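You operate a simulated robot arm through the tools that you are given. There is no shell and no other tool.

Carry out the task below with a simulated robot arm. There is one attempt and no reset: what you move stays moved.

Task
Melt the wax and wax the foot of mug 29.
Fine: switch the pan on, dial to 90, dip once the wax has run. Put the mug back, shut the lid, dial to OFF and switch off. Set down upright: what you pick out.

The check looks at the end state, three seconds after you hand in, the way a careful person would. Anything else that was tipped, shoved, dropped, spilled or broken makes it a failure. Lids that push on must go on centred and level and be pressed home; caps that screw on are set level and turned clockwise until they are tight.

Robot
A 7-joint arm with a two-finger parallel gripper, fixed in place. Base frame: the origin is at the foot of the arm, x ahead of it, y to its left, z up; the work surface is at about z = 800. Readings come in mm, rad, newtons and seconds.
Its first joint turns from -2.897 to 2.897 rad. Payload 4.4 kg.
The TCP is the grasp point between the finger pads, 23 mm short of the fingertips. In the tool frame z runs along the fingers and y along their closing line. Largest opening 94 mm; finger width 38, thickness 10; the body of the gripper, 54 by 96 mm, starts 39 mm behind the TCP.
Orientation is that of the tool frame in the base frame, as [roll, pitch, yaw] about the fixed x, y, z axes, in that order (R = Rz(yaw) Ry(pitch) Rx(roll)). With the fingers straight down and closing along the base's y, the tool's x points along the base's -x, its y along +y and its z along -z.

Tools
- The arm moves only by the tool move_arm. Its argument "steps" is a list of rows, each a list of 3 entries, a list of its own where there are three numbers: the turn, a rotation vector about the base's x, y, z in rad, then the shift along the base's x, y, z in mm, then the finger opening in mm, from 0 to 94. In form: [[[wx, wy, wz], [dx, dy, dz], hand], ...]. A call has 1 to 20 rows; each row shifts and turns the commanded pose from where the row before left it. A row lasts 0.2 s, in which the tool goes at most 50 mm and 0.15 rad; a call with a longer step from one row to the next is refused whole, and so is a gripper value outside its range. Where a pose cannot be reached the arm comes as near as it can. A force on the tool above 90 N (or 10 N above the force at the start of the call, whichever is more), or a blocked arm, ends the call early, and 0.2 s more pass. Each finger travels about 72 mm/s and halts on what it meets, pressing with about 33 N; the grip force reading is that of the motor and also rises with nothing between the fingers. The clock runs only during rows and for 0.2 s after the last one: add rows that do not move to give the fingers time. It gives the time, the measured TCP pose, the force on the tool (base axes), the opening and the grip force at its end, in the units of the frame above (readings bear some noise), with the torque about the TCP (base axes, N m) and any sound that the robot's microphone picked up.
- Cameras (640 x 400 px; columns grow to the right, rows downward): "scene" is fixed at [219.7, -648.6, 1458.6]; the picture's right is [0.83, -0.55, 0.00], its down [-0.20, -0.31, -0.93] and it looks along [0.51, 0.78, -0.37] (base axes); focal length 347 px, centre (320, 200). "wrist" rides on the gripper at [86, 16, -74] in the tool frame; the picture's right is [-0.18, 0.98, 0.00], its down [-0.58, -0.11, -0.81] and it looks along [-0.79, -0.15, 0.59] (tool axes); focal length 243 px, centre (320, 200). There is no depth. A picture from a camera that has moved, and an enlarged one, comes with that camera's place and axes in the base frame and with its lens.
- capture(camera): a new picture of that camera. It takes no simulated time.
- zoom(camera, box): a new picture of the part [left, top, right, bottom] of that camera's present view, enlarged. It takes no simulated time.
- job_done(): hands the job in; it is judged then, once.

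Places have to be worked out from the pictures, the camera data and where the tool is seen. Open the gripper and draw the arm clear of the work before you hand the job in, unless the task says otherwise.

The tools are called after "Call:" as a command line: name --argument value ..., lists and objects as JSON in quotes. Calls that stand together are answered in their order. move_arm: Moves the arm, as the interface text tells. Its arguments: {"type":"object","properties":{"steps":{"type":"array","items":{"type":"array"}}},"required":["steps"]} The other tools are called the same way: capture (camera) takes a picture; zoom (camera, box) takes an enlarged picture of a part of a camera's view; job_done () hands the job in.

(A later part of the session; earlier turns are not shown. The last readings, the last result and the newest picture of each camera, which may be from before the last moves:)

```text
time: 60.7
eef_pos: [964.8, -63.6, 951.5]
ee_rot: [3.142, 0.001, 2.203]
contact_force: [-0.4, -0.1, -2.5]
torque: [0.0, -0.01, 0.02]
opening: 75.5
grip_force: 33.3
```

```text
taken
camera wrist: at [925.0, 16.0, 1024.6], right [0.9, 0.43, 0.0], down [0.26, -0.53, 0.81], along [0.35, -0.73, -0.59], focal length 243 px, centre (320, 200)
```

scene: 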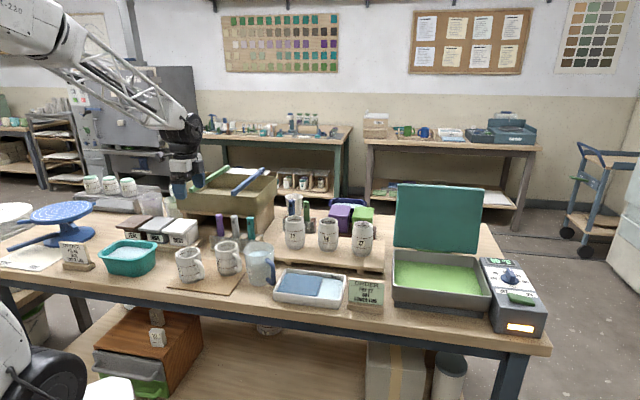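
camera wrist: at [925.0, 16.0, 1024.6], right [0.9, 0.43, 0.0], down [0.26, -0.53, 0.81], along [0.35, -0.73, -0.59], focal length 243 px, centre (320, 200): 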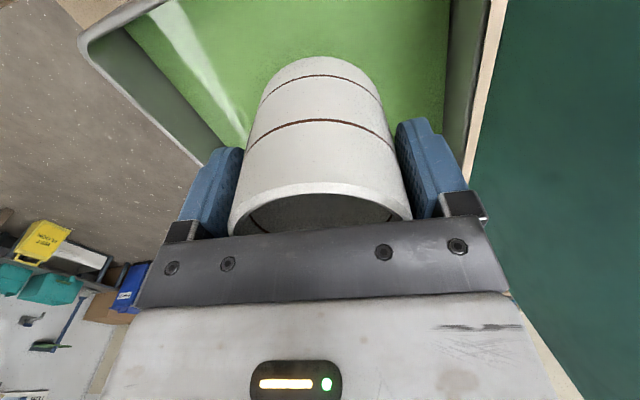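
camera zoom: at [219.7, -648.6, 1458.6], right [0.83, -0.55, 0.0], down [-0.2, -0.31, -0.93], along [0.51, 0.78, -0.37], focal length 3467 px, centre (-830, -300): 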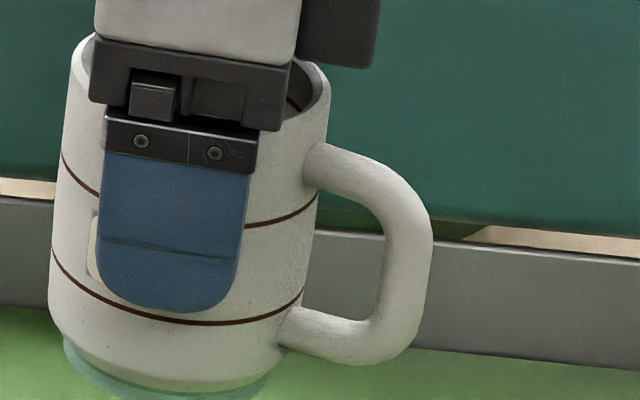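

The foot now carries a mint-green wax coat. I raise higher to see the whole band before carrying it back.

Call:
move_arm --steps '[[[0, 0, 0], [0, 0, 30], 60], [[0, 0, 0], [0, 0, 40], 60], [[0, 0, 0], [0, 0, 40], 60], [[0, 0, 0], [0, 0, 20], 60], [[0, 0, 0], [0, 0, 0], 60]]'

Call:
zoom --camera "scene" --box '[405, 180, 465, 230]'

```text
time: 61.9
eef_pos: [965.6, -65.7, 1082.5]
ee_rot: [3.14, -0.002, 2.203]
contact_force: [-0.1, 0.5, -2.6]
torque: [-0.02, 0.01, -0.04]
opening: 75.9
grip_force: 33.0
```

```text
8.00 times, centred on (435, 205) of scene
camera zoom: at [219.7, -648.6, 1458.6], right [0.83, -0.55, 0.0], down [-0.2, -0.31, -0.93], along [0.51, 0.78, -0.37], focal length 2773 px, centre (-600, 160)
```

zoom: 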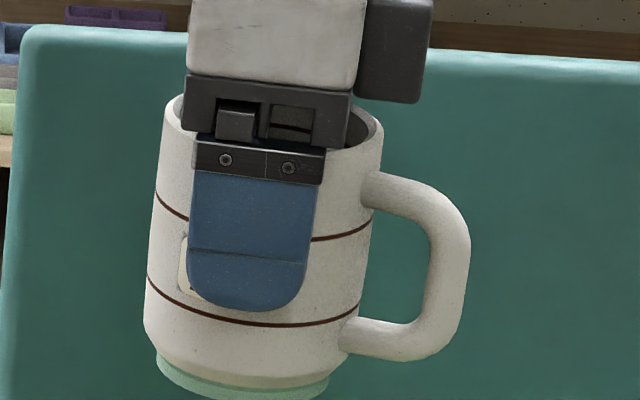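

The foot ring is cleanly and fully waxed. I carry the mug back above its place on the board.

Call:
move_arm --steps '[[[0, 0, 0], [-18, 16, 0], 60], [[0, 0, 0], [-34, 30, 0], 60], [[0, 0, 0], [-34, 30, 0], 60], [[0, 0, 0], [-34, 30, 0], 60], [[0, 0, 0], [-34, 30, 0], 60], [[0, 0, 0], [-34, 30, 0], 60], [[0, 0, 0], [-34, 30, 0], 60], [[0, 0, 0], [-34, 30, 0], 60], [[0, 0, 0], [-34, 30, 0], 60], [[0, 0, 0], [-34, 30, 0], 60], [[0, 0, 0], [-34, 30, 0], 60], [[0, 0, 0], [-34, 30, 0], 60], [[0, 0, 0], [-34, 30, 0], 60], [[0, 0, 0], [-32, 30, 0], 60], [[0, 0, 0], [0, 0, 0], 60]]'

Call:
capture --camera "wrist"

```text
time: 65.1
eef_pos: [502.9, 340.3, 1077.8]
ee_rot: [-3.14, -0.001, 2.204]
contact_force: [0.4, -0.1, -2.8]
torque: [0.01, 0.03, 0.0]
opening: 75.7
grip_force: 32.6
```

```text
taken
camera wrist: at [464.7, 421.2, 1152.7], right [0.9, 0.43, 0.0], down [0.26, -0.53, 0.81], along [0.35, -0.73, -0.59], focal length 243 px, centre (320, 200)
```

wrist: 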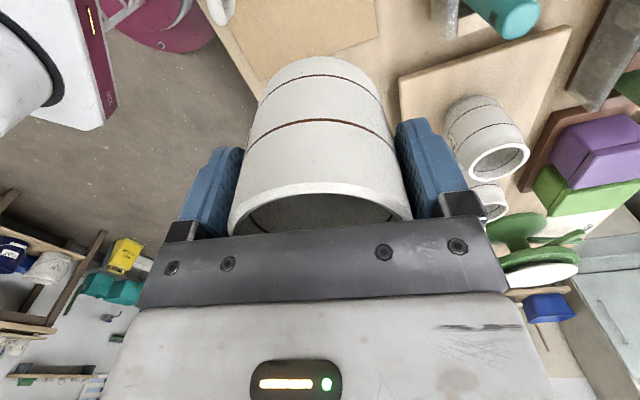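

I correct 4 mm in x and lower to about 15 mm above the board.

Call:
move_arm --steps '[[[0, 0, 0], [4, 0, -40], 60], [[0, 0, 0], [0, 0, -45], 60], [[0, 0, 0], [0, 0, -45], 60], [[0, 0, 0], [0, 0, -40], 60], [[0, 0, 0], [0, 0, -20], 60], [[0, 0, 0], [0, 0, 0], 60]]'

Call:
zoom --camera "scene" --box '[180, 200, 280, 290]'

```text
time: 66.5
eef_pos: [510.6, 341.2, 888.5]
ee_rot: [3.141, 0.001, 2.203]
contact_force: [0.2, 0.5, -2.8]
torque: [0.01, -0.04, 0.0]
opening: 75.8
grip_force: 33.4
```

```text
4.44 times, centred on (230, 245) of scene
camera zoom: at [219.7, -648.6, 1458.6], right [0.83, -0.55, 0.0], down [-0.2, -0.31, -0.93], along [0.51, 0.78, -0.37], focal length 1541 px, centre (720, 0)
```

zoom: 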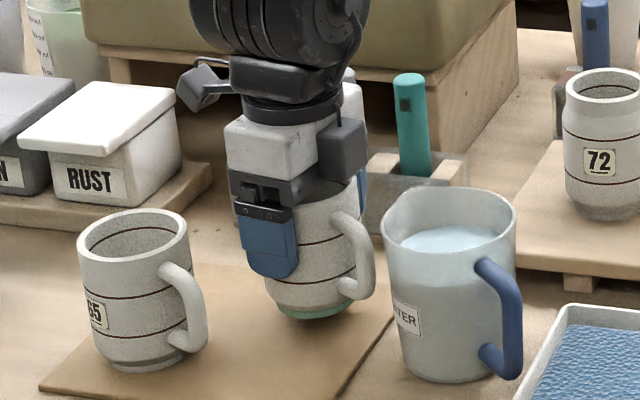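

I shift 3 mm back and set the mug down gently.

Call:
move_arm --steps '[[[0, 0, 0], [-2.5, -0.7, -5], 60], [[0, 0, 0], [0, 0, -5], 60], [[0, 0, 0], [0, 0, -3], 60], [[0, 0, 0], [0, 0, -2], 60], [[0, 0, 0], [0, 0, 0], 60]]'

```text
time: 67.7
eef_pos: [506.7, 341.1, 874.4]
ee_rot: [3.141, 0.001, 2.2]
contact_force: [0.3, -0.3, -2.7]
torque: [0.03, 0.0, 0.01]
opening: 75.6
grip_force: 33.0
```

Call:
move_arm --steps '[[[0, 0, 0], [0, 0, -1.5], 60], [[0, 0, 0], [0, 0, -1.2], 60], [[0, 0, 0], [0, 0, 0], 60]]'

```text
time: 68.5
eef_pos: [507.8, 340.6, 871.0]
ee_rot: [3.141, 0.0, 2.203]
contact_force: [-0.2, -0.6, -3.4]
torque: [0.04, 0.02, -0.04]
opening: 75.5
grip_force: 33.0
```

Call:
move_arm --steps '[[[0, 0, 0], [0, 0, -1], 60], [[0, 0, 0], [0, 0, 0], 60]]'

Call:
zoom --camera "scene" --box '[200, 230, 260, 285]'

```text
time: 69.1
eef_pos: [508.3, 341.1, 870.9]
ee_rot: [-3.141, 0.0, 2.203]
contact_force: [-1.9, -1.6, 7.2]
torque: [-0.33, 0.1, -0.06]
opening: 75.7
grip_force: 33.5
```

```text
7.27 times, centred on (230, 258) of scene
camera zoom: at [219.7, -648.6, 1458.6], right [0.83, -0.55, 0.0], down [-0.2, -0.31, -0.93], along [0.51, 0.78, -0.37], focal length 2521 px, centre (974, -218)
```

zoom: 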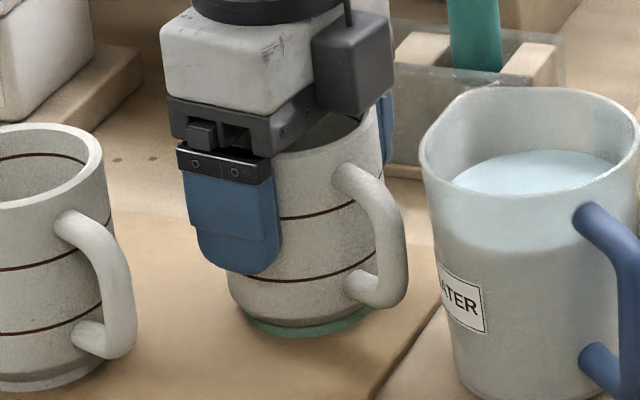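

The mug now rests on the board (+7 N). I open the fingers slowly and rise straight up.

Call:
move_arm --steps '[[[0, 0, 0], [0, 0, 0], 78], [[0, 0, 0], [0, 0, 0], 84], [[0, 0, 0], [0, 0, 0], 90], [[0, 0, 0], [0, 0, 0], 94], [[0, 0, 0], [0, 0, 0], 94], [[0, 0, 0], [0, 0, 15], 94], [[0, 0, 0], [0, 0, 25], 94], [[0, 0, 0], [0, 0, 40], 94], [[0, 0, 0], [0, 0, 45], 94], [[0, 0, 0], [0, 0, 45], 94], [[0, 0, 0], [0, 0, 45], 94], [[0, 0, 0], [0, 0, 0], 94]]'

Call:
zoom --camera "scene" --box '[160, 200, 300, 300]'

Call:
capture --camera "wrist"

```text
time: 71.7
eef_pos: [508.6, 343.0, 1087.6]
ee_rot: [-3.14, 0.0, 2.203]
contact_force: [0.4, 0.1, -0.4]
torque: [-0.01, -0.05, 0.01]
opening: 94.2
grip_force: 0.0
```

```text
4.00 times, centred on (230, 250) of scene
camera zoom: at [219.7, -648.6, 1458.6], right [0.83, -0.55, 0.0], down [-0.2, -0.31, -0.93], along [0.51, 0.78, -0.37], focal length 1387 px, centre (680, 0)
```

zoom: 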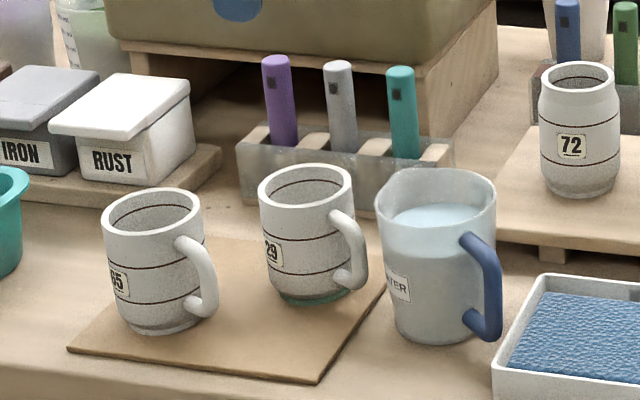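

```text
taken
camera wrist: at [470.3, 422.9, 1162.1], right [0.9, 0.43, 0.0], down [0.26, -0.53, 0.81], along [0.35, -0.73, -0.59], focal length 243 px, centre (320, 200)
```

wrist: 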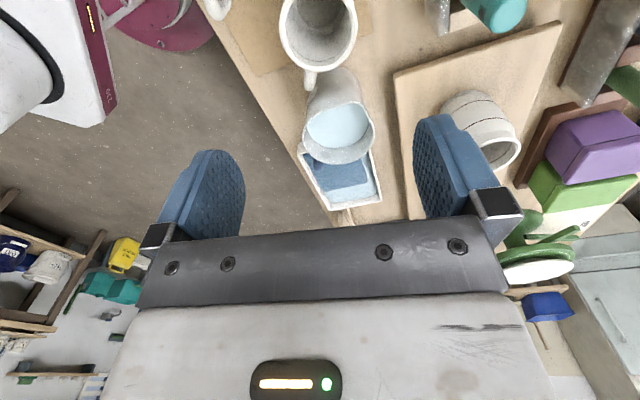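

Mug 29 stands upright in its place with the foot waxed. Next is the lid: I travel back to the handle pose I released from, reversing the hand turn.

Call:
move_arm --steps '[[[0, 0, 0.15], [10, -5, 25], 94], [[0, 0, 0.15], [20, -10, 20], 94], [[0, 0, 0.15], [22, -12, 15], 94], [[0, 0, 0.15], [22, -12, 10], 94], [[0, 0, 0.15], [22, -12, 10], 94], [[0, 0, 0.15], [22, -12, 5], 94], [[0, 0, 0.15], [22, -12, 5], 94], [[0, 0, 0.15], [22, -12, 0], 94], [[0, 0, 0.15], [22, -12, 0], 94], [[0, 0, 0.15], [22, -12, 0], 94], [[0, 0, 0.15], [22, -12, 0], 94], [[0, 0, 0.15], [22, -12, 0], 94], [[0, 0, 0.15], [22, -12, 0], 94], [[0, 0, 0.15], [22, -12, 0], 94], [[0, 0, 0.15], [22, -12, 0], 80], [[0, 0, 0.15], [22, -12, 0], 60], [[0, 0, 0.15], [22, -12, 0], 40], [[0, 0, 0.15], [22, -12, 0], 26], [[0, 0, 0.15], [22, -12, 0], 26], [[0, 0, 0.15], [22, -12, 0], 26]]'

```text
time: 75.9
eef_pos: [935.6, 111.7, 1176.3]
ee_rot: [-3.139, -0.001, -1.08]
contact_force: [-1.0, 0.2, 0.7]
torque: [0.01, 0.02, -0.04]
opening: 26.2
grip_force: 0.1
```

Call:
move_arm --steps '[[[0, 0, 0.117], [20, -5, 3], 30], [[0, 0, 0.117], [20, -5, 3], 30], [[0, 0, 0.117], [20, -5, 3], 30], [[-0.1185, -0.009, 0], [21, -5, 2], 30], [[-0.1185, -0.009, 0], [21, -5, 0], 30], [[-0.1185, -0.009, 0], [21, -5, 0], 30], [[-0.1185, -0.009, 0], [21, -5, 0], 30], [[0, 0, 0], [0, 0, 0], 30]]'

Call:
capture --camera "wrist"

Call:
zoom --camera "scene" --box '[370, 120, 560, 340]'

```text
time: 77.7
eef_pos: [1078.8, 77.2, 1186.0]
ee_rot: [2.799, -0.338, -0.674]
contact_force: [0.6, -0.5, 0.1]
torque: [0.02, 0.03, 0.03]
opening: 30.0
grip_force: 0.1
```

```text
taken
camera wrist: at [1127.4, 50.5, 1285.5], right [-0.8, -0.55, 0.25], down [-0.38, 0.78, 0.49], along [-0.46, 0.29, -0.84], focal length 243 px, centre (320, 200)
```

wrist: 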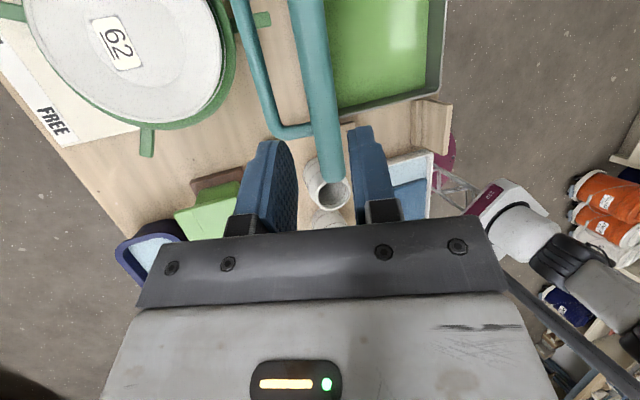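

```text
1.82 times, centred on (465, 230) of scene
camera zoom: at [219.7, -648.6, 1458.6], right [0.83, -0.55, 0.0], down [-0.2, -0.31, -0.93], along [0.51, 0.78, -0.37], focal length 630 px, centre (56, 146)
```

zoom: 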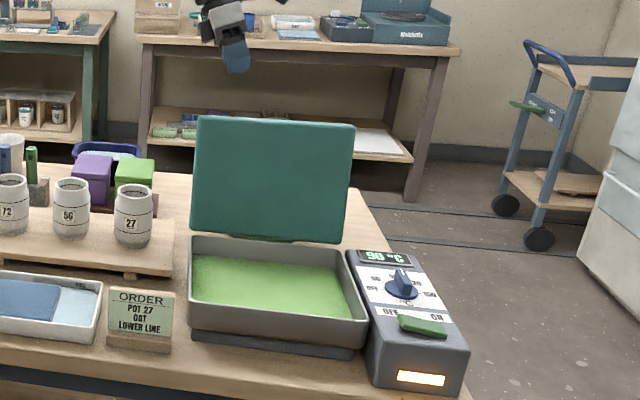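

The lid and handle are where I left them. I retrace the withdrawal path to straddle the handle bar.

Call:
move_arm --steps '[[[0, 0, 0], [2.3, 0, -25], 30], [[0, 0, 0], [0, 0, -24], 30], [[0, 0, 0], [1, -14, -27], 30], [[0, 0, 0], [0, 0, 0], 30]]'

Call:
capture --camera "wrist"

```text
time: 78.7
eef_pos: [1082.6, 61.7, 1112.5]
ee_rot: [2.804, -0.341, -0.673]
contact_force: [-1.4, 11.6, 23.8]
torque: [0.06, 0.6, -0.28]
opening: 30.1
grip_force: 0.3
```

```text
taken
camera wrist: at [1131.1, 34.8, 1213.5], right [-0.8, -0.55, 0.25], down [-0.39, 0.78, 0.49], along [-0.46, 0.3, -0.84], focal length 243 px, centre (320, 200)
```

wrist: 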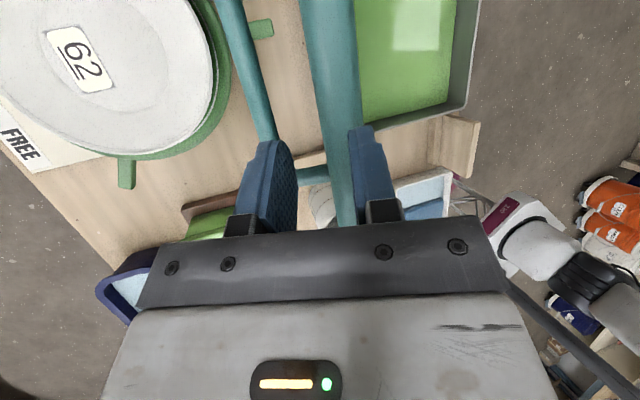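

One finger touched the lid's top edge. I back up, shift about 7 mm toward the handle side, and come down again.

Call:
move_arm --steps '[[[0, 0, 0], [0, 5, 10], 30], [[0, 0, 0], [4, 5, 0], 30], [[0, 0, 0], [0, 0, 0], 30]]'

Call:
zoom --camera "wrist" --box '[180, 60, 460, 235]'

```text
time: 79.5
eef_pos: [1086.3, 71.9, 1119.5]
ee_rot: [2.8, -0.338, -0.674]
contact_force: [0.0, -1.3, 0.4]
torque: [-0.02, -0.04, 0.01]
opening: 29.7
grip_force: 0.0
```

```text
2.29 times, centred on (320, 148) of wrist
camera zoom: at [1134.8, 44.8, 1220.0], right [-0.8, -0.55, 0.25], down [-0.38, 0.78, 0.49], along [-0.46, 0.3, -0.84], focal length 555 px, centre (320, 320)
```

zoom: 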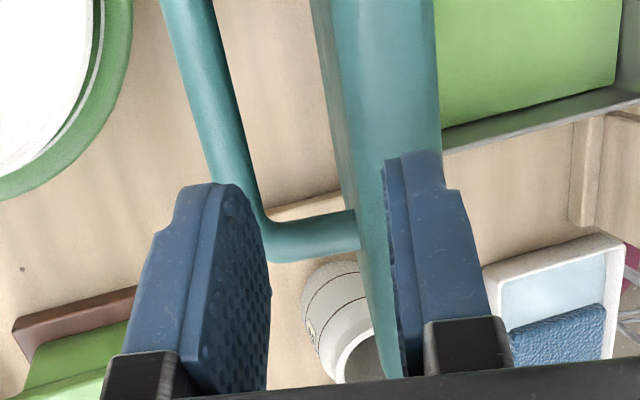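

The lid has settled further back by roughly 20 mm at the handle. I shift that much toward the handle, and slightly along it, then look again.

Call:
move_arm --steps '[[[0, 0, 0], [12, 3.5, 0], 30], [[0, 0, 0], [12, 3.5, 0], 30], [[0, 0, 0], [0, 0, 0], 30]]'

Call:
zoom --camera "wrist" --box '[180, 60, 460, 235]'

Call:
zoom --camera "scene" --box '[390, 140, 510, 260]'

```text
time: 80.3
eef_pos: [1110.1, 79.1, 1121.0]
ee_rot: [2.802, -0.337, -0.674]
contact_force: [-0.2, -0.7, 0.0]
torque: [0.0, -0.01, 0.05]
opening: 30.2
grip_force: 0.0
```

```text
2.29 times, centred on (320, 148) of wrist
camera zoom: at [1159.6, 52.8, 1220.9], right [-0.8, -0.55, 0.25], down [-0.38, 0.78, 0.49], along [-0.46, 0.3, -0.84], focal length 555 px, centre (320, 320)
```

zoom: 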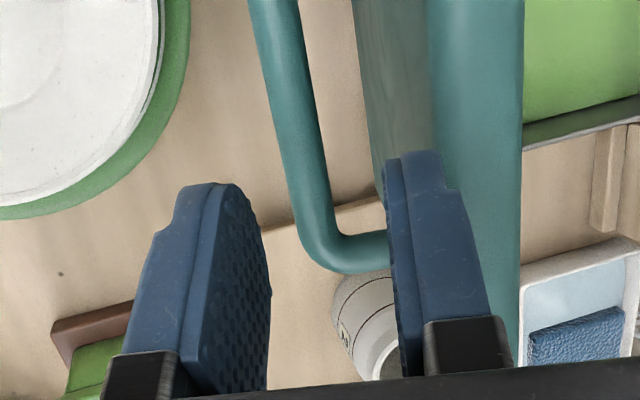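

```text
3.33 times, centred on (450, 200) of scene
camera zoom: at [219.7, -648.6, 1458.6], right [0.83, -0.55, 0.0], down [-0.2, -0.31, -0.93], along [0.51, 0.78, -0.37], focal length 1156 px, centre (-113, 200)
```

zoom: 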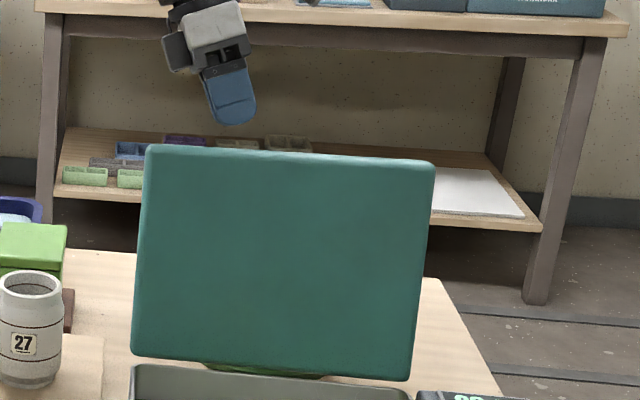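

Triangulating from the two views, the bar is now at z≈1038, passing through about (1094, 69). I shift 9 mm outward and slide down along the tool axis in steps.

Call:
move_arm --steps '[[[0, 0, 0], [6.3, 6.4, 0], 26], [[0, 0, 0], [0.8, -10.3, -20], 26], [[0, 0, 0], [0.8, -10.3, -20], 26], [[0, 0, 0], [0, 0, 0], 26]]'

Call:
zoom --camera "wrist" --box '[180, 60, 460, 235]'

```text
time: 81.3
eef_pos: [1120.1, 63.2, 1082.8]
ee_rot: [2.799, -0.339, -0.674]
contact_force: [0.0, -0.3, -0.1]
torque: [0.0, -0.04, 0.01]
opening: 26.0
grip_force: 0.0
```

```text
2.29 times, centred on (320, 148) of wrist
camera zoom: at [1168.6, 37.0, 1183.3], right [-0.8, -0.55, 0.25], down [-0.38, 0.78, 0.49], along [-0.46, 0.3, -0.84], focal length 555 px, centre (320, 320)
```

zoom: 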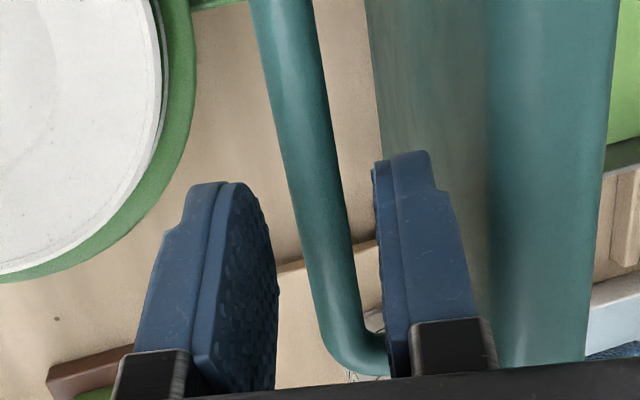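

The bar lies between the fingers. I slide the rest of the way down and close on it.

Call:
move_arm --steps '[[[0, 0, 0], [2, -6.5, -15], 26], [[0, 0, 0], [1.4, -8.2, -16], 26], [[0, 0, 0], [0, 0, 0], 26]]'

Call:
zoom --camera "wrist" --box '[180, 60, 460, 235]'

```text
time: 82.1
eef_pos: [1121.5, 49.3, 1051.7]
ee_rot: [2.799, -0.338, -0.672]
contact_force: [-0.3, 0.7, -1.0]
torque: [-0.03, 0.0, -0.02]
opening: 26.2
grip_force: 0.1
```

```text
2.29 times, centred on (320, 148) of wrist
camera zoom: at [1170.9, 22.4, 1150.8], right [-0.8, -0.55, 0.25], down [-0.38, 0.78, 0.49], along [-0.46, 0.3, -0.84], focal length 555 px, centre (320, 320)
```

zoom: 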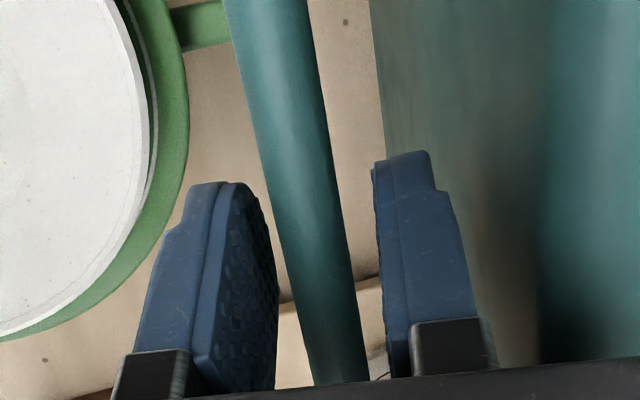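

Call:
move_arm --steps '[[[0, 0, 0], [0, 0, 0], 18], [[0, 0, 0], [0, 0, 0], 10], [[0, 0, 0], [0, 0, 0], 0], [[0, 0, 0], [0, 0, 0], 0]]'

Call:
zoom --camera "wrist" --box '[180, 60, 460, 235]'

Call:
zoom --camera "scene" --box '[390, 140, 510, 260]'

```text
time: 83.1
eef_pos: [1122.2, 49.0, 1050.7]
ee_rot: [2.8, -0.338, -0.673]
contact_force: [-13.5, -7.6, 1.5]
torque: [0.31, 0.4, 1.41]
opening: 14.1
grip_force: 44.6
```

```text
2.29 times, centred on (320, 148) of wrist
camera zoom: at [1170.7, 22.2, 1151.0], right [-0.8, -0.55, 0.25], down [-0.38, 0.78, 0.49], along [-0.46, 0.3, -0.84], focal length 555 px, centre (320, 320)
```

zoom: 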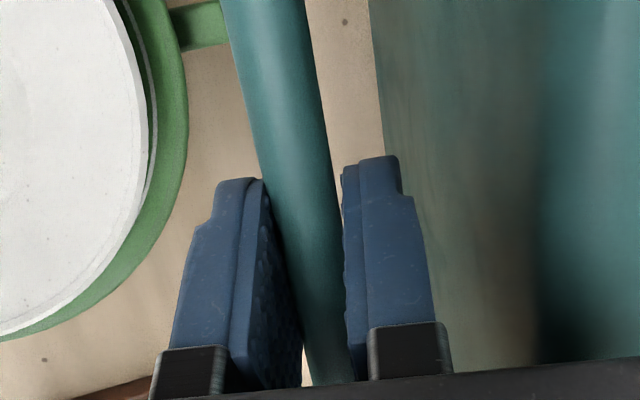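

```text
3.33 times, centred on (450, 200) of scene
camera zoom: at [219.7, -648.6, 1458.6], right [0.83, -0.55, 0.0], down [-0.2, -0.31, -0.93], along [0.51, 0.78, -0.37], focal length 1156 px, centre (-113, 200)
```

zoom: 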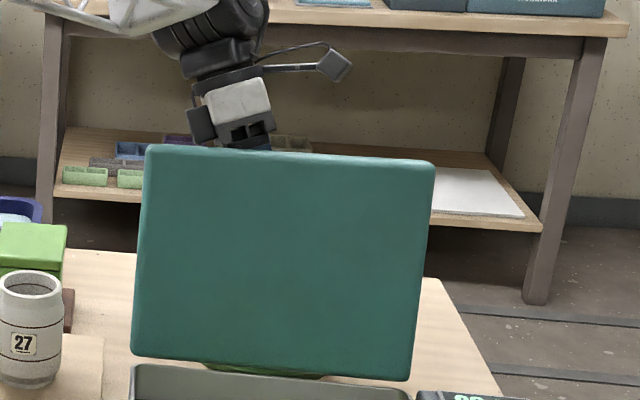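

The handle is held again. I start closing along the reverse arc with one small step and read the force.

Call:
move_arm --steps '[[[0, 0, 0], [-0.7, -0.4, 0], 0], [[0, 0, 0], [-5, -5, 4], 0], [[0, 0, 0], [-5, -5, 3.5], 0], [[0, 0, 0], [0, 0, 0], 0]]'

```text
time: 84.1
eef_pos: [1110.4, 38.0, 1058.5]
ee_rot: [2.8, -0.34, -0.675]
contact_force: [18.0, -9.0, 8.5]
torque: [-0.2, -0.37, 1.72]
opening: 14.0
grip_force: 45.3
```

Forces stay small. I continue the closing arc, unrolling the tool as on the way up.

Call:
move_arm --steps '[[[0.0125, -0.0123, 0], [-10.1, -10.3, 5.4], 0], [[0.0125, -0.0123, 0], [-10.4, -10.6, 4.1], 0], [[0.0125, -0.0123, 0], [-10.6, -10.8, 2.8], 0], [[0, 0, 0], [0, 0, 0], 0]]'

Call:
zoom --camera "scene" --box '[370, 140, 560, 330]'

```text
time: 85.1
eef_pos: [1078.6, 7.2, 1072.1]
ee_rot: [2.858, -0.344, -0.691]
contact_force: [10.1, -3.5, 24.0]
torque: [0.18, 0.22, 1.39]
opening: 13.9
grip_force: 45.5
```

```text
2.11 times, centred on (465, 235) of scene
camera zoom: at [219.7, -648.6, 1458.6], right [0.83, -0.55, 0.0], down [-0.2, -0.31, -0.93], along [0.51, 0.78, -0.37], focal length 730 px, centre (15, 126)
```

zoom: 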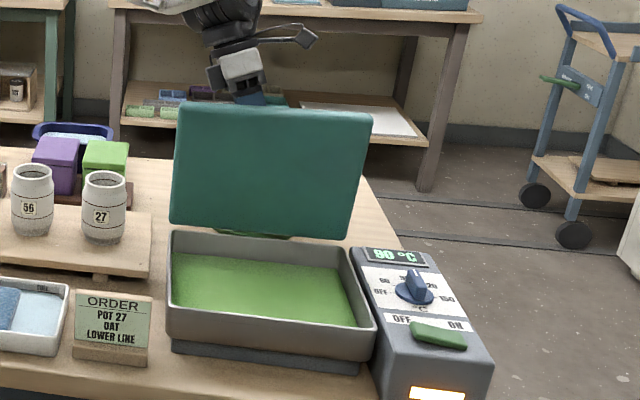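

Call:
move_arm --steps '[[[0.0125, -0.0123, 0], [-10.7, -10.9, 2.8], 0], [[0.0125, -0.0123, 0], [-10.8, -11, 1.2], 0], [[0.0125, -0.0123, 0], [-10.8, -11, 0], 0], [[0.0125, -0.0123, 0], [-10.7, -10.9, -1.4], 0], [[0, 0, 0], [0, 0, 0], 0]]'

```text
time: 86.3
eef_pos: [1035.1, -39.4, 1070.8]
ee_rot: [2.929, -0.346, -0.718]
contact_force: [-20.0, 15.3, 9.2]
torque: [0.46, 0.76, 1.35]
opening: 13.7
grip_force: 44.8
```

Call:
move_arm --steps '[[[0.0125, -0.0123, 0], [-11.6, -10, -2.3], 0], [[0.0125, -0.0123, 0], [-10.5, -10.7, -3.6], 0], [[0.0125, -0.0123, 0], [-10.3, -10.5, -4.9], 0], [[0, 0, 0], [0, 0, 0], 0]]'

```text
time: 87.3
eef_pos: [1003.6, -69.9, 1060.5]
ee_rot: [2.985, -0.348, -0.734]
contact_force: [28.1, -13.5, -30.1]
torque: [0.15, 0.13, 1.55]
opening: 14.1
grip_force: 45.2
```

Call:
move_arm --steps '[[[0.0125, -0.0123, 0], [-9, -11.1, -7.5], 0], [[0.0125, -0.0123, 0], [-9.5, -9.7, -7.6], 0], [[0.0125, -0.0123, 0], [-9, -9.2, -8.5], 0], [[0, 0, 0], [0, 0, 0], 0]]'

Call:
zoom --camera "scene" --box '[370, 140, 560, 330]'

```text
time: 88.3
eef_pos: [975.9, -98.7, 1038.6]
ee_rot: [3.043, -0.351, -0.756]
contact_force: [16.4, -6.0, -11.3]
torque: [0.03, -0.23, 1.14]
opening: 13.7
grip_force: 45.0
```

```text
2.11 times, centred on (465, 235) of scene
camera zoom: at [219.7, -648.6, 1458.6], right [0.83, -0.55, 0.0], down [-0.2, -0.31, -0.93], along [0.51, 0.78, -0.37], focal length 730 px, centre (15, 126)
```

zoom: 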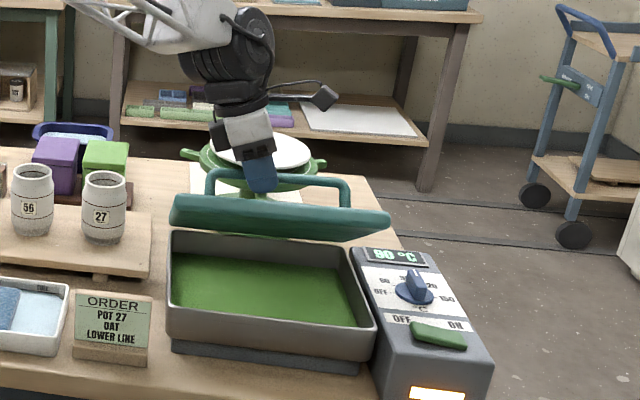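

Call:
move_arm --steps '[[[0.0125, -0.0123, 0], [-8, -9.1, -9.9], 0], [[0.0125, -0.0123, 0], [-7.9, -8, -10.6], 0], [[0, 0, 0], [-7.2, -7.3, -11.6], 0], [[0, 0, 0], [0, 0, 0], 0]]'

```text
time: 89.3
eef_pos: [950.4, -121.1, 1006.1]
ee_rot: [3.079, -0.351, -0.768]
contact_force: [-21.7, 6.0, 6.1]
torque: [0.22, 0.32, 1.0]
opening: 13.8
grip_force: 45.1
```

Call:
move_arm --steps '[[[0.006, -0.006, 0], [-7.2, -5.9, -12.4], 0], [[0.006, -0.006, 0], [-5.7, -5.8, -13.2], 0], [[0, 0, 0], [-4.8, -4.9, -13.8], 0], [[0, 0, 0], [0, 0, 0], 0]]'

```text
time: 90.3
eef_pos: [934.9, -139.2, 968.2]
ee_rot: [3.096, -0.352, -0.772]
contact_force: [-29.2, 16.1, 0.1]
torque: [0.48, 0.75, 0.79]
opening: 13.8
grip_force: 45.2
```

The lid is about 8° from shut. I lower it the rest of the way gently.

Call:
move_arm --steps '[[[0, 0, 0], [-3.1, -0.9, -7.2], 0], [[0, 0, 0], [-2, -2, -7.2], 0], [[0, 0, 0], [-1.2, -1.2, -5], 0], [[0, 0, 0], [0, 0, 0], 0]]'

Call:
zoom --camera "scene" --box '[380, 210, 560, 330]'

```text
time: 91.3
eef_pos: [929.1, -144.3, 947.7]
ee_rot: [3.098, -0.354, -0.773]
contact_force: [42.6, -10.7, -10.1]
torque: [-0.11, -0.31, 1.11]
opening: 14.0
grip_force: 45.3
```

```text
3.33 times, centred on (470, 270) of scene
camera zoom: at [219.7, -648.6, 1458.6], right [0.83, -0.55, 0.0], down [-0.2, -0.31, -0.93], along [0.51, 0.78, -0.37], focal length 1156 px, centre (-180, -33)
```

zoom: 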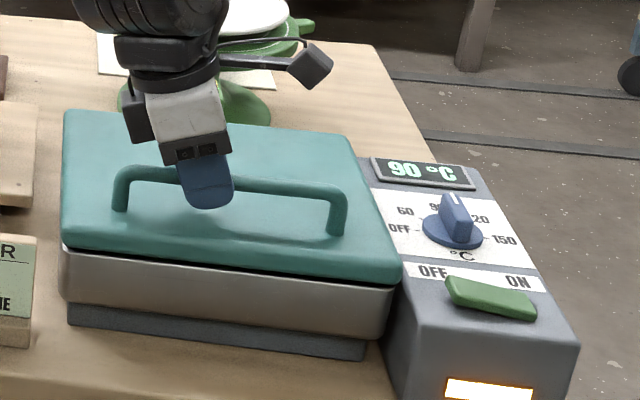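

Call:
move_arm --steps '[[[0, 0, 0], [1.9, -0.9, -2], 0], [[0, 0, 0], [-0.3, -0.3, -2], 0], [[0, 0, 0], [0, 0, 0], 0]]'

Call:
zoom --camera "scene" --box '[380, 240, 500, 320]'

```text
time: 92.1
eef_pos: [929.4, -144.7, 946.0]
ee_rot: [3.098, -0.354, -0.774]
contact_force: [-26.1, -5.2, 39.2]
torque: [-0.19, 0.12, 1.13]
opening: 13.9
grip_force: 45.0
```

```text
5.00 times, centred on (440, 280) of scene
camera zoom: at [219.7, -648.6, 1458.6], right [0.83, -0.55, 0.0], down [-0.2, -0.31, -0.93], along [0.51, 0.78, -0.37], focal length 1733 px, centre (-280, -200)
```

zoom: 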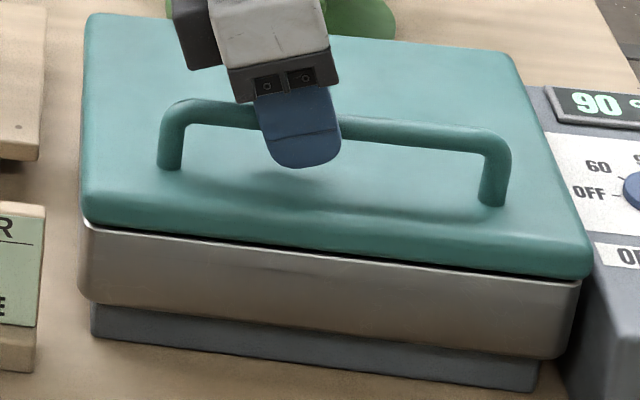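

The lid is down on the pan (+39 N, no further travel). I release the handle and rise clear.

Call:
move_arm --steps '[[[0, 0, 0], [0, 0, 1], 24], [[0, 0, 0], [0, 0, 0], 40], [[0, 0, 0], [0, 0, 0], 50], [[0, 0, 0], [-3, 3, 15], 50], [[0, 0, 0], [-5, 5, 25], 50], [[0, 0, 0], [-5, 5, 40], 50], [[0, 0, 0], [0, 0, 40], 50], [[0, 0, 0], [0, 0, 0], 50]]'

Call:
zoom --camera "scene" --box '[380, 210, 560, 330]'

```text
time: 93.9
eef_pos: [915.7, -128.2, 1060.7]
ee_rot: [3.095, -0.353, -0.772]
contact_force: [0.6, -1.0, 0.4]
torque: [-0.01, 0.0, 0.05]
opening: 50.2
grip_force: 0.1
```

```text
3.33 times, centred on (470, 270) of scene
camera zoom: at [219.7, -648.6, 1458.6], right [0.83, -0.55, 0.0], down [-0.2, -0.31, -0.93], along [0.51, 0.78, -0.37], focal length 1156 px, centre (-180, -33)
```

zoom: 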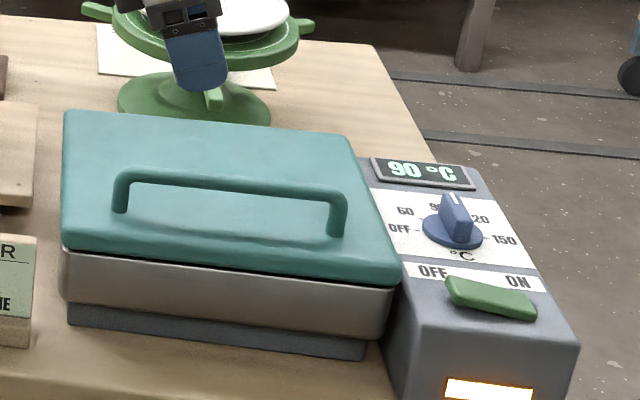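

The lid is properly shut. Now the dial goes back to OFF: I close the fingers, restore the stronger tilt and go to the left front of the dial.

Call:
move_arm --steps '[[[-0.09, -0.098, 0], [25, -20, 0], 20], [[-0.09, -0.098, 0], [30, -24, 0], 0], [[-0.09, -0.098, 0], [30, -24, -10], 0], [[0, 0, 0], [30, -24, -15], 0], [[0, 0, 0], [30, -24, -15], 0], [[0, 0, 0], [13, -5, -15], 0], [[0, 0, 0], [0, 0, 0], 0]]'

Call:
capture --camera "wrist"

```text
time: 95.5
eef_pos: [1074.6, -252.6, 1013.0]
ee_rot: [3.112, -0.752, -0.784]
contact_force: [-0.4, 0.5, 0.1]
torque: [-0.01, 0.0, 0.0]
opening: 0.3
grip_force: 32.9
```

```text
taken
camera wrist: at [1072.7, -269.2, 1125.3], right [-0.8, -0.59, -0.11], down [-0.6, 0.78, 0.19], along [-0.03, 0.22, -0.98], focal length 243 px, centre (320, 200)
```

wrist: 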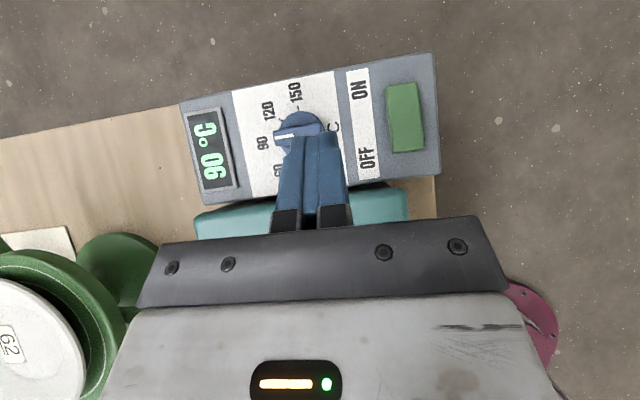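

Call:
move_arm --steps '[[[0, 0, 0], [0, 0, -40], 0], [[0, 0, 0], [0, 0, -30], 0], [[0, 0, 0], [0, 0, -13], 0], [[0, 0, 0], [0, 0, 0], 0]]'

Call:
zoom --camera "wrist" --box '[180, 70, 430, 230]'

Call:
zoom --camera "scene" --box '[470, 230, 560, 310]'

```text
time: 96.5
eef_pos: [1075.1, -252.5, 928.7]
ee_rot: [3.113, -0.751, -0.783]
contact_force: [1.3, 0.0, 0.2]
torque: [0.01, 0.0, 0.02]
opening: 0.0
grip_force: 32.8
```

```text
2.50 times, centred on (305, 150) of wrist
camera zoom: at [1071.8, -270.3, 1041.9], right [-0.8, -0.59, -0.11], down [-0.6, 0.78, 0.19], along [-0.03, 0.22, -0.98], focal length 606 px, centre (358, 325)
```

zoom: 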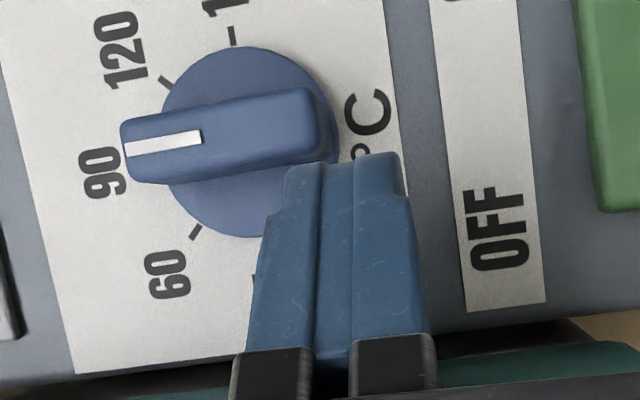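

```text
5.00 times, centred on (515, 270) of scene
camera zoom: at [219.7, -648.6, 1458.6], right [0.83, -0.55, 0.0], down [-0.2, -0.31, -0.93], along [0.51, 0.78, -0.37], focal length 1733 px, centre (-655, -150)
```

zoom: 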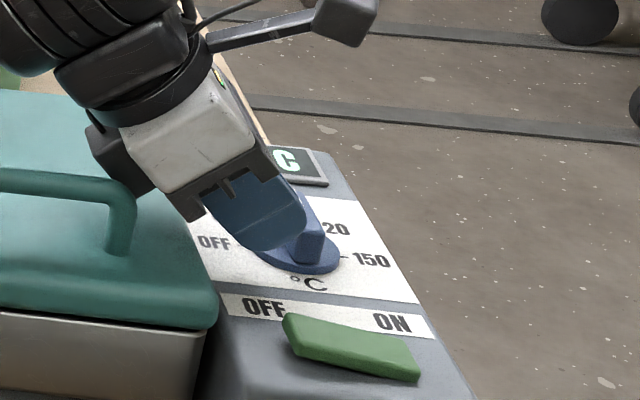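

The finger is beside the bar's near end. I push it in the +e1 direction in 4 mm steps.

Call:
move_arm --steps '[[[0, 0, 0], [2.8, -2.8, 0], 0], [[0, 0, 0], [2.8, -2.8, 0], 0], [[0, 0, 0], [2.8, -2.8, 0], 0], [[0, 0, 0], [2.8, -2.8, 0], 0], [[0, 0, 0], [2.8, -2.8, 0], 0], [[0, 0, 0], [0, 0, 0], 0]]'

Call:
zoom --camera "wrist" --box '[180, 70, 430, 230]'

```text
time: 97.9
eef_pos: [1088.2, -266.4, 926.8]
ee_rot: [3.113, -0.75, -0.783]
contact_force: [0.0, -0.5, 0.7]
torque: [0.02, 0.0, 0.01]
opening: 0.2
grip_force: 33.2
```

```text
2.50 times, centred on (305, 150) of wrist
camera zoom: at [1086.3, -285.0, 1040.0], right [-0.8, -0.59, -0.11], down [-0.6, 0.78, 0.19], along [-0.03, 0.22, -0.98], focal length 606 px, centre (358, 325)
```

zoom: 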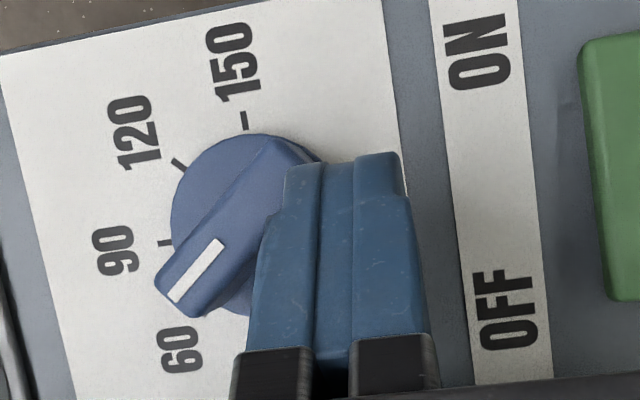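

The dial is at about 60. I continue diagonally to bring the bar round toward OFF.

Call:
move_arm --steps '[[[0, 0, 0], [3.2, -2.4, 0.5], 0], [[0, 0, 0], [3.2, -2.4, 0.5], 0], [[0, 0, 0], [3.2, -2.4, 0.5], 0], [[0, 0, 0], [0, 0, 0], 0]]'

Call:
zoom --camera "wrist" --box '[180, 70, 430, 230]'

```text
time: 98.9
eef_pos: [1098.6, -273.6, 928.3]
ee_rot: [3.114, -0.751, -0.784]
contact_force: [-0.4, -0.4, 0.9]
torque: [-0.01, -0.03, -0.01]
opening: 0.0
grip_force: 33.1
```

```text
2.50 times, centred on (305, 150) of wrist
camera zoom: at [1096.5, -291.9, 1042.1], right [-0.8, -0.59, -0.11], down [-0.6, 0.78, 0.19], along [-0.03, 0.22, -0.98], focal length 606 px, centre (358, 325)
```

zoom: 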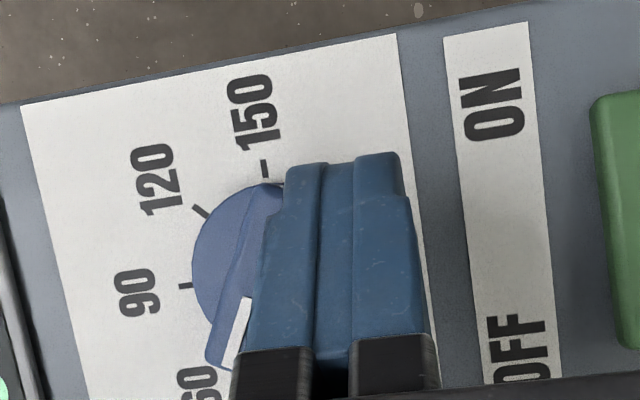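

About 25° remain. I continue around.

Call:
move_arm --steps '[[[0, 0, 0], [3.9, -1.7, 0.5], 0], [[0, 0, 0], [3.9, -1.7, 0], 0], [[0, 0, 0], [3.5, -0.5, 0], 0], [[0, 0, 0], [0, 0, 0], 0]]'

Call:
zoom --camera "wrist" --box '[180, 70, 430, 230]'

Call:
zoom --camera "scene" --box '[470, 230, 560, 310]'

```text
time: 99.9
eef_pos: [1110.8, -278.3, 928.6]
ee_rot: [3.113, -0.749, -0.782]
contact_force: [0.2, -1.0, 0.2]
torque: [0.02, -0.01, -0.02]
opening: 0.2
grip_force: 32.7
```

```text
2.50 times, centred on (305, 150) of wrist
camera zoom: at [1108.0, -295.3, 1042.1], right [-0.8, -0.59, -0.11], down [-0.6, 0.78, 0.19], along [-0.03, 0.22, -0.98], focal length 606 px, centre (358, 325)
```

zoom: 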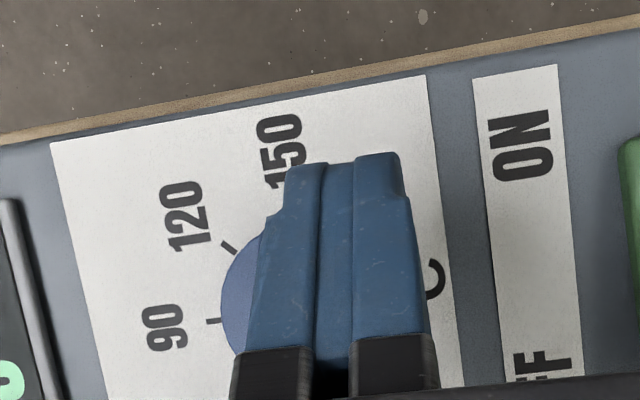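

```text
5.00 times, centred on (515, 270) of scene
camera zoom: at [219.7, -648.6, 1458.6], right [0.83, -0.55, 0.0], down [-0.2, -0.31, -0.93], along [0.51, 0.78, -0.37], focal length 1733 px, centre (-655, -150)
```

zoom: 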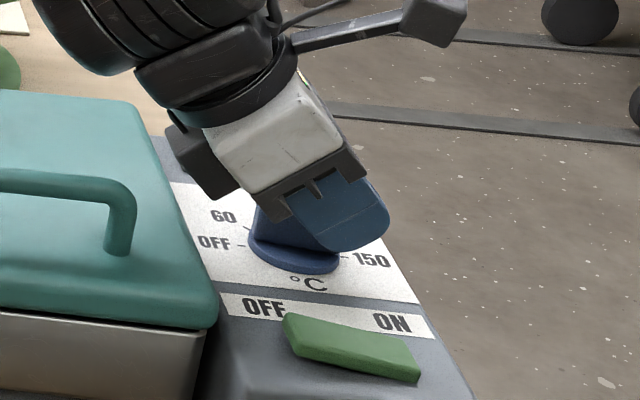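

The dial should be close to OFF. I nudge 3 mm toward +e2 while watching the force for the stop.

Call:
move_arm --steps '[[[0, 0, 0], [1.05, 1.07, 0], 0], [[0, 0, 0], [1.05, 1.07, 0], 0], [[0, 0, 0], [0, 0, 0], 0]]'

```text
time: 100.7
eef_pos: [1112.3, -274.9, 927.1]
ee_rot: [3.112, -0.751, -0.783]
contact_force: [-0.1, -0.1, 0.3]
torque: [0.01, -0.02, -0.01]
opening: 0.1
grip_force: 33.1
```

No stop force yet; I back away and lift to see the dial itself.

Call:
move_arm --steps '[[[0, 0, 0], [-4, -4, 0], 0], [[0, 0, 0], [-7, -7, 15], 0], [[0, 0, 0], [-15, -15, 35], 0], [[0, 0, 0], [-20, -5, 30], 0], [[0, 0, 0], [0, 0, 0], 0]]'

Call:
zoom --camera "wrist" --box '[180, 60, 340, 180]'

Call:
zoom --camera "scene" --box '[490, 250, 545, 305]'

```text
time: 101.9
eef_pos: [1066.4, -305.1, 1010.2]
ee_rot: [3.114, -0.749, -0.783]
contact_force: [0.6, 0.4, 0.4]
torque: [0.0, 0.02, -0.01]
opening: 0.0
grip_force: 33.2
```

```text
3.33 times, centred on (260, 120) of wrist
camera zoom: at [1063.2, -323.2, 1124.2], right [-0.8, -0.59, -0.11], down [-0.6, 0.78, 0.19], along [-0.03, 0.22, -0.98], focal length 809 px, centre (520, 467)
```

zoom: 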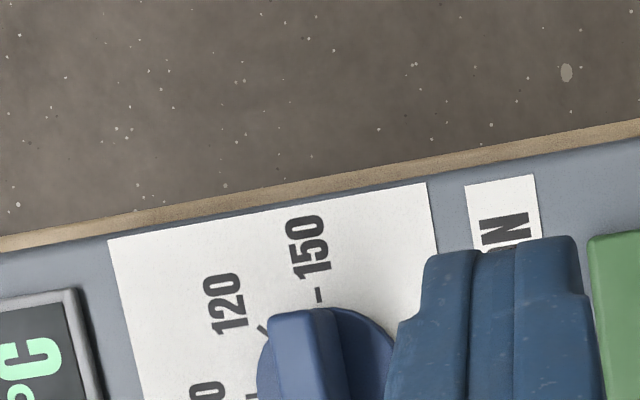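

```text
7.27 times, centred on (518, 278) of scene
camera zoom: at [219.7, -648.6, 1458.6], right [0.83, -0.55, 0.0], down [-0.2, -0.31, -0.93], along [0.51, 0.78, -0.37], focal length 2521 px, centre (-1116, -364)
```

zoom: 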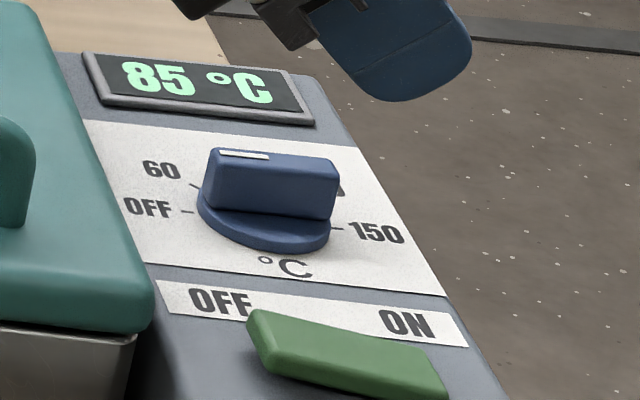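

Call:
zoom --camera "wrist" --box '[200, 120, 320, 210]'

```text
4.44 times, centred on (260, 165) of wrist
camera zoom: at [1063.2, -323.2, 1124.2], right [-0.8, -0.59, -0.11], down [-0.6, 0.78, 0.19], along [-0.03, 0.22, -0.98], focal length 1078 px, centre (587, 356)
```

zoom: 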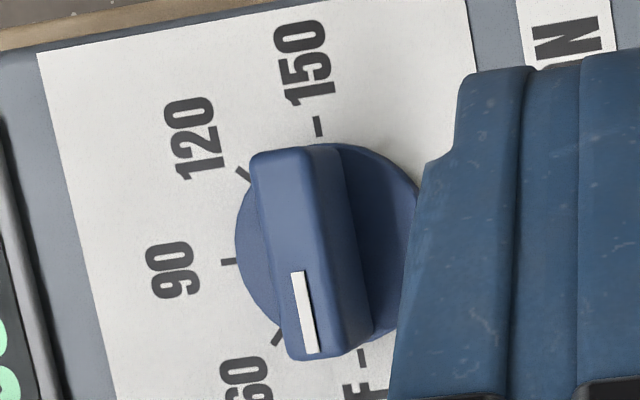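

The mark lines up exactly with OFF, and the temperature is falling. Now the switch: I move above its raised OFF half at about (1035, -311).

Call:
move_arm --steps '[[[0, 0, 0], [-31.4, -5.5, 0], 0], [[0, 0, 0], [0, 0, -35], 0], [[0, 0, 0], [0, 0, -25], 0], [[0, 0, 0], [0, 0, 0], 0]]'

Call:
zoom --camera "scene" --box '[460, 220, 580, 340]'

Call:
zoom --camera "wrist" --box '[160, 70, 400, 230]'

```text
time: 102.9
eef_pos: [1036.4, -311.2, 950.1]
ee_rot: [3.115, -0.75, -0.78]
contact_force: [-0.9, 0.7, -0.4]
torque: [-0.01, 0.02, 0.01]
opening: 0.0
grip_force: 32.9
```

```text
3.33 times, centred on (520, 280) of scene
camera zoom: at [219.7, -648.6, 1458.6], right [0.83, -0.55, 0.0], down [-0.2, -0.31, -0.93], along [0.51, 0.78, -0.37], focal length 1156 px, centre (-347, -67)
```

zoom: 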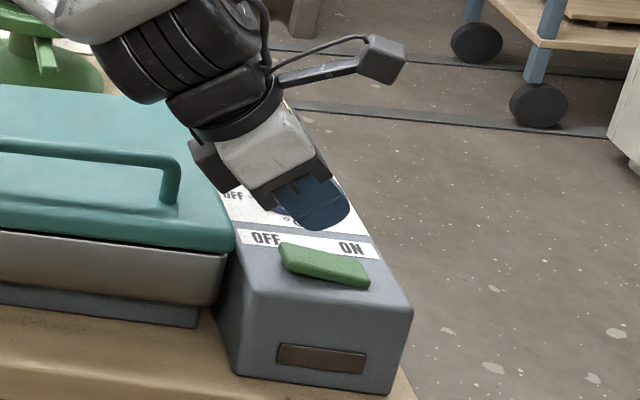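

```text
2.50 times, centred on (280, 150) of wrist
camera zoom: at [1033.6, -329.0, 1063.9], right [-0.8, -0.59, -0.11], down [-0.6, 0.78, 0.19], along [-0.03, 0.22, -0.98], focal length 606 px, centre (420, 325)
```

zoom: 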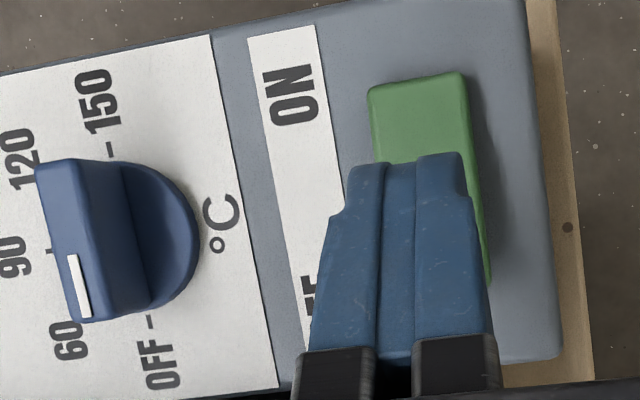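

The finger is centred over the OFF half. I press it down in small steps.

Call:
move_arm --steps '[[[0, 0, 0], [0, 0, -8], 0], [[0, 0, 0], [0, 0, -8], 0], [[0, 0, 0], [0, 0, -4], 0], [[0, 0, 0], [0, 0, -4], 0], [[0, 0, 0], [0, 0, -3], 0], [[0, 0, 0], [0, 0, 0], 0]]'

Call:
zoom --camera "scene" --box '[460, 220, 580, 340]'

```text
time: 104.3
eef_pos: [1034.9, -313.4, 923.2]
ee_rot: [3.115, -0.753, -0.783]
contact_force: [-9.7, 5.5, 22.3]
torque: [0.16, 0.2, -0.02]
opening: 0.2
grip_force: 32.6
```

```text
3.33 times, centred on (520, 280) of scene
camera zoom: at [219.7, -648.6, 1458.6], right [0.83, -0.55, 0.0], down [-0.2, -0.31, -0.93], along [0.51, 0.78, -0.37], focal length 1156 px, centre (-347, -67)
```

zoom: 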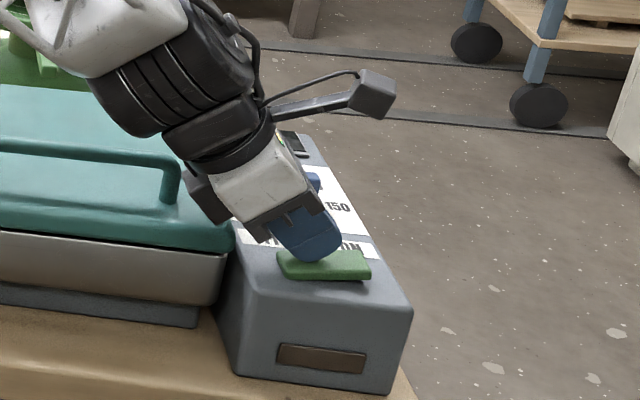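

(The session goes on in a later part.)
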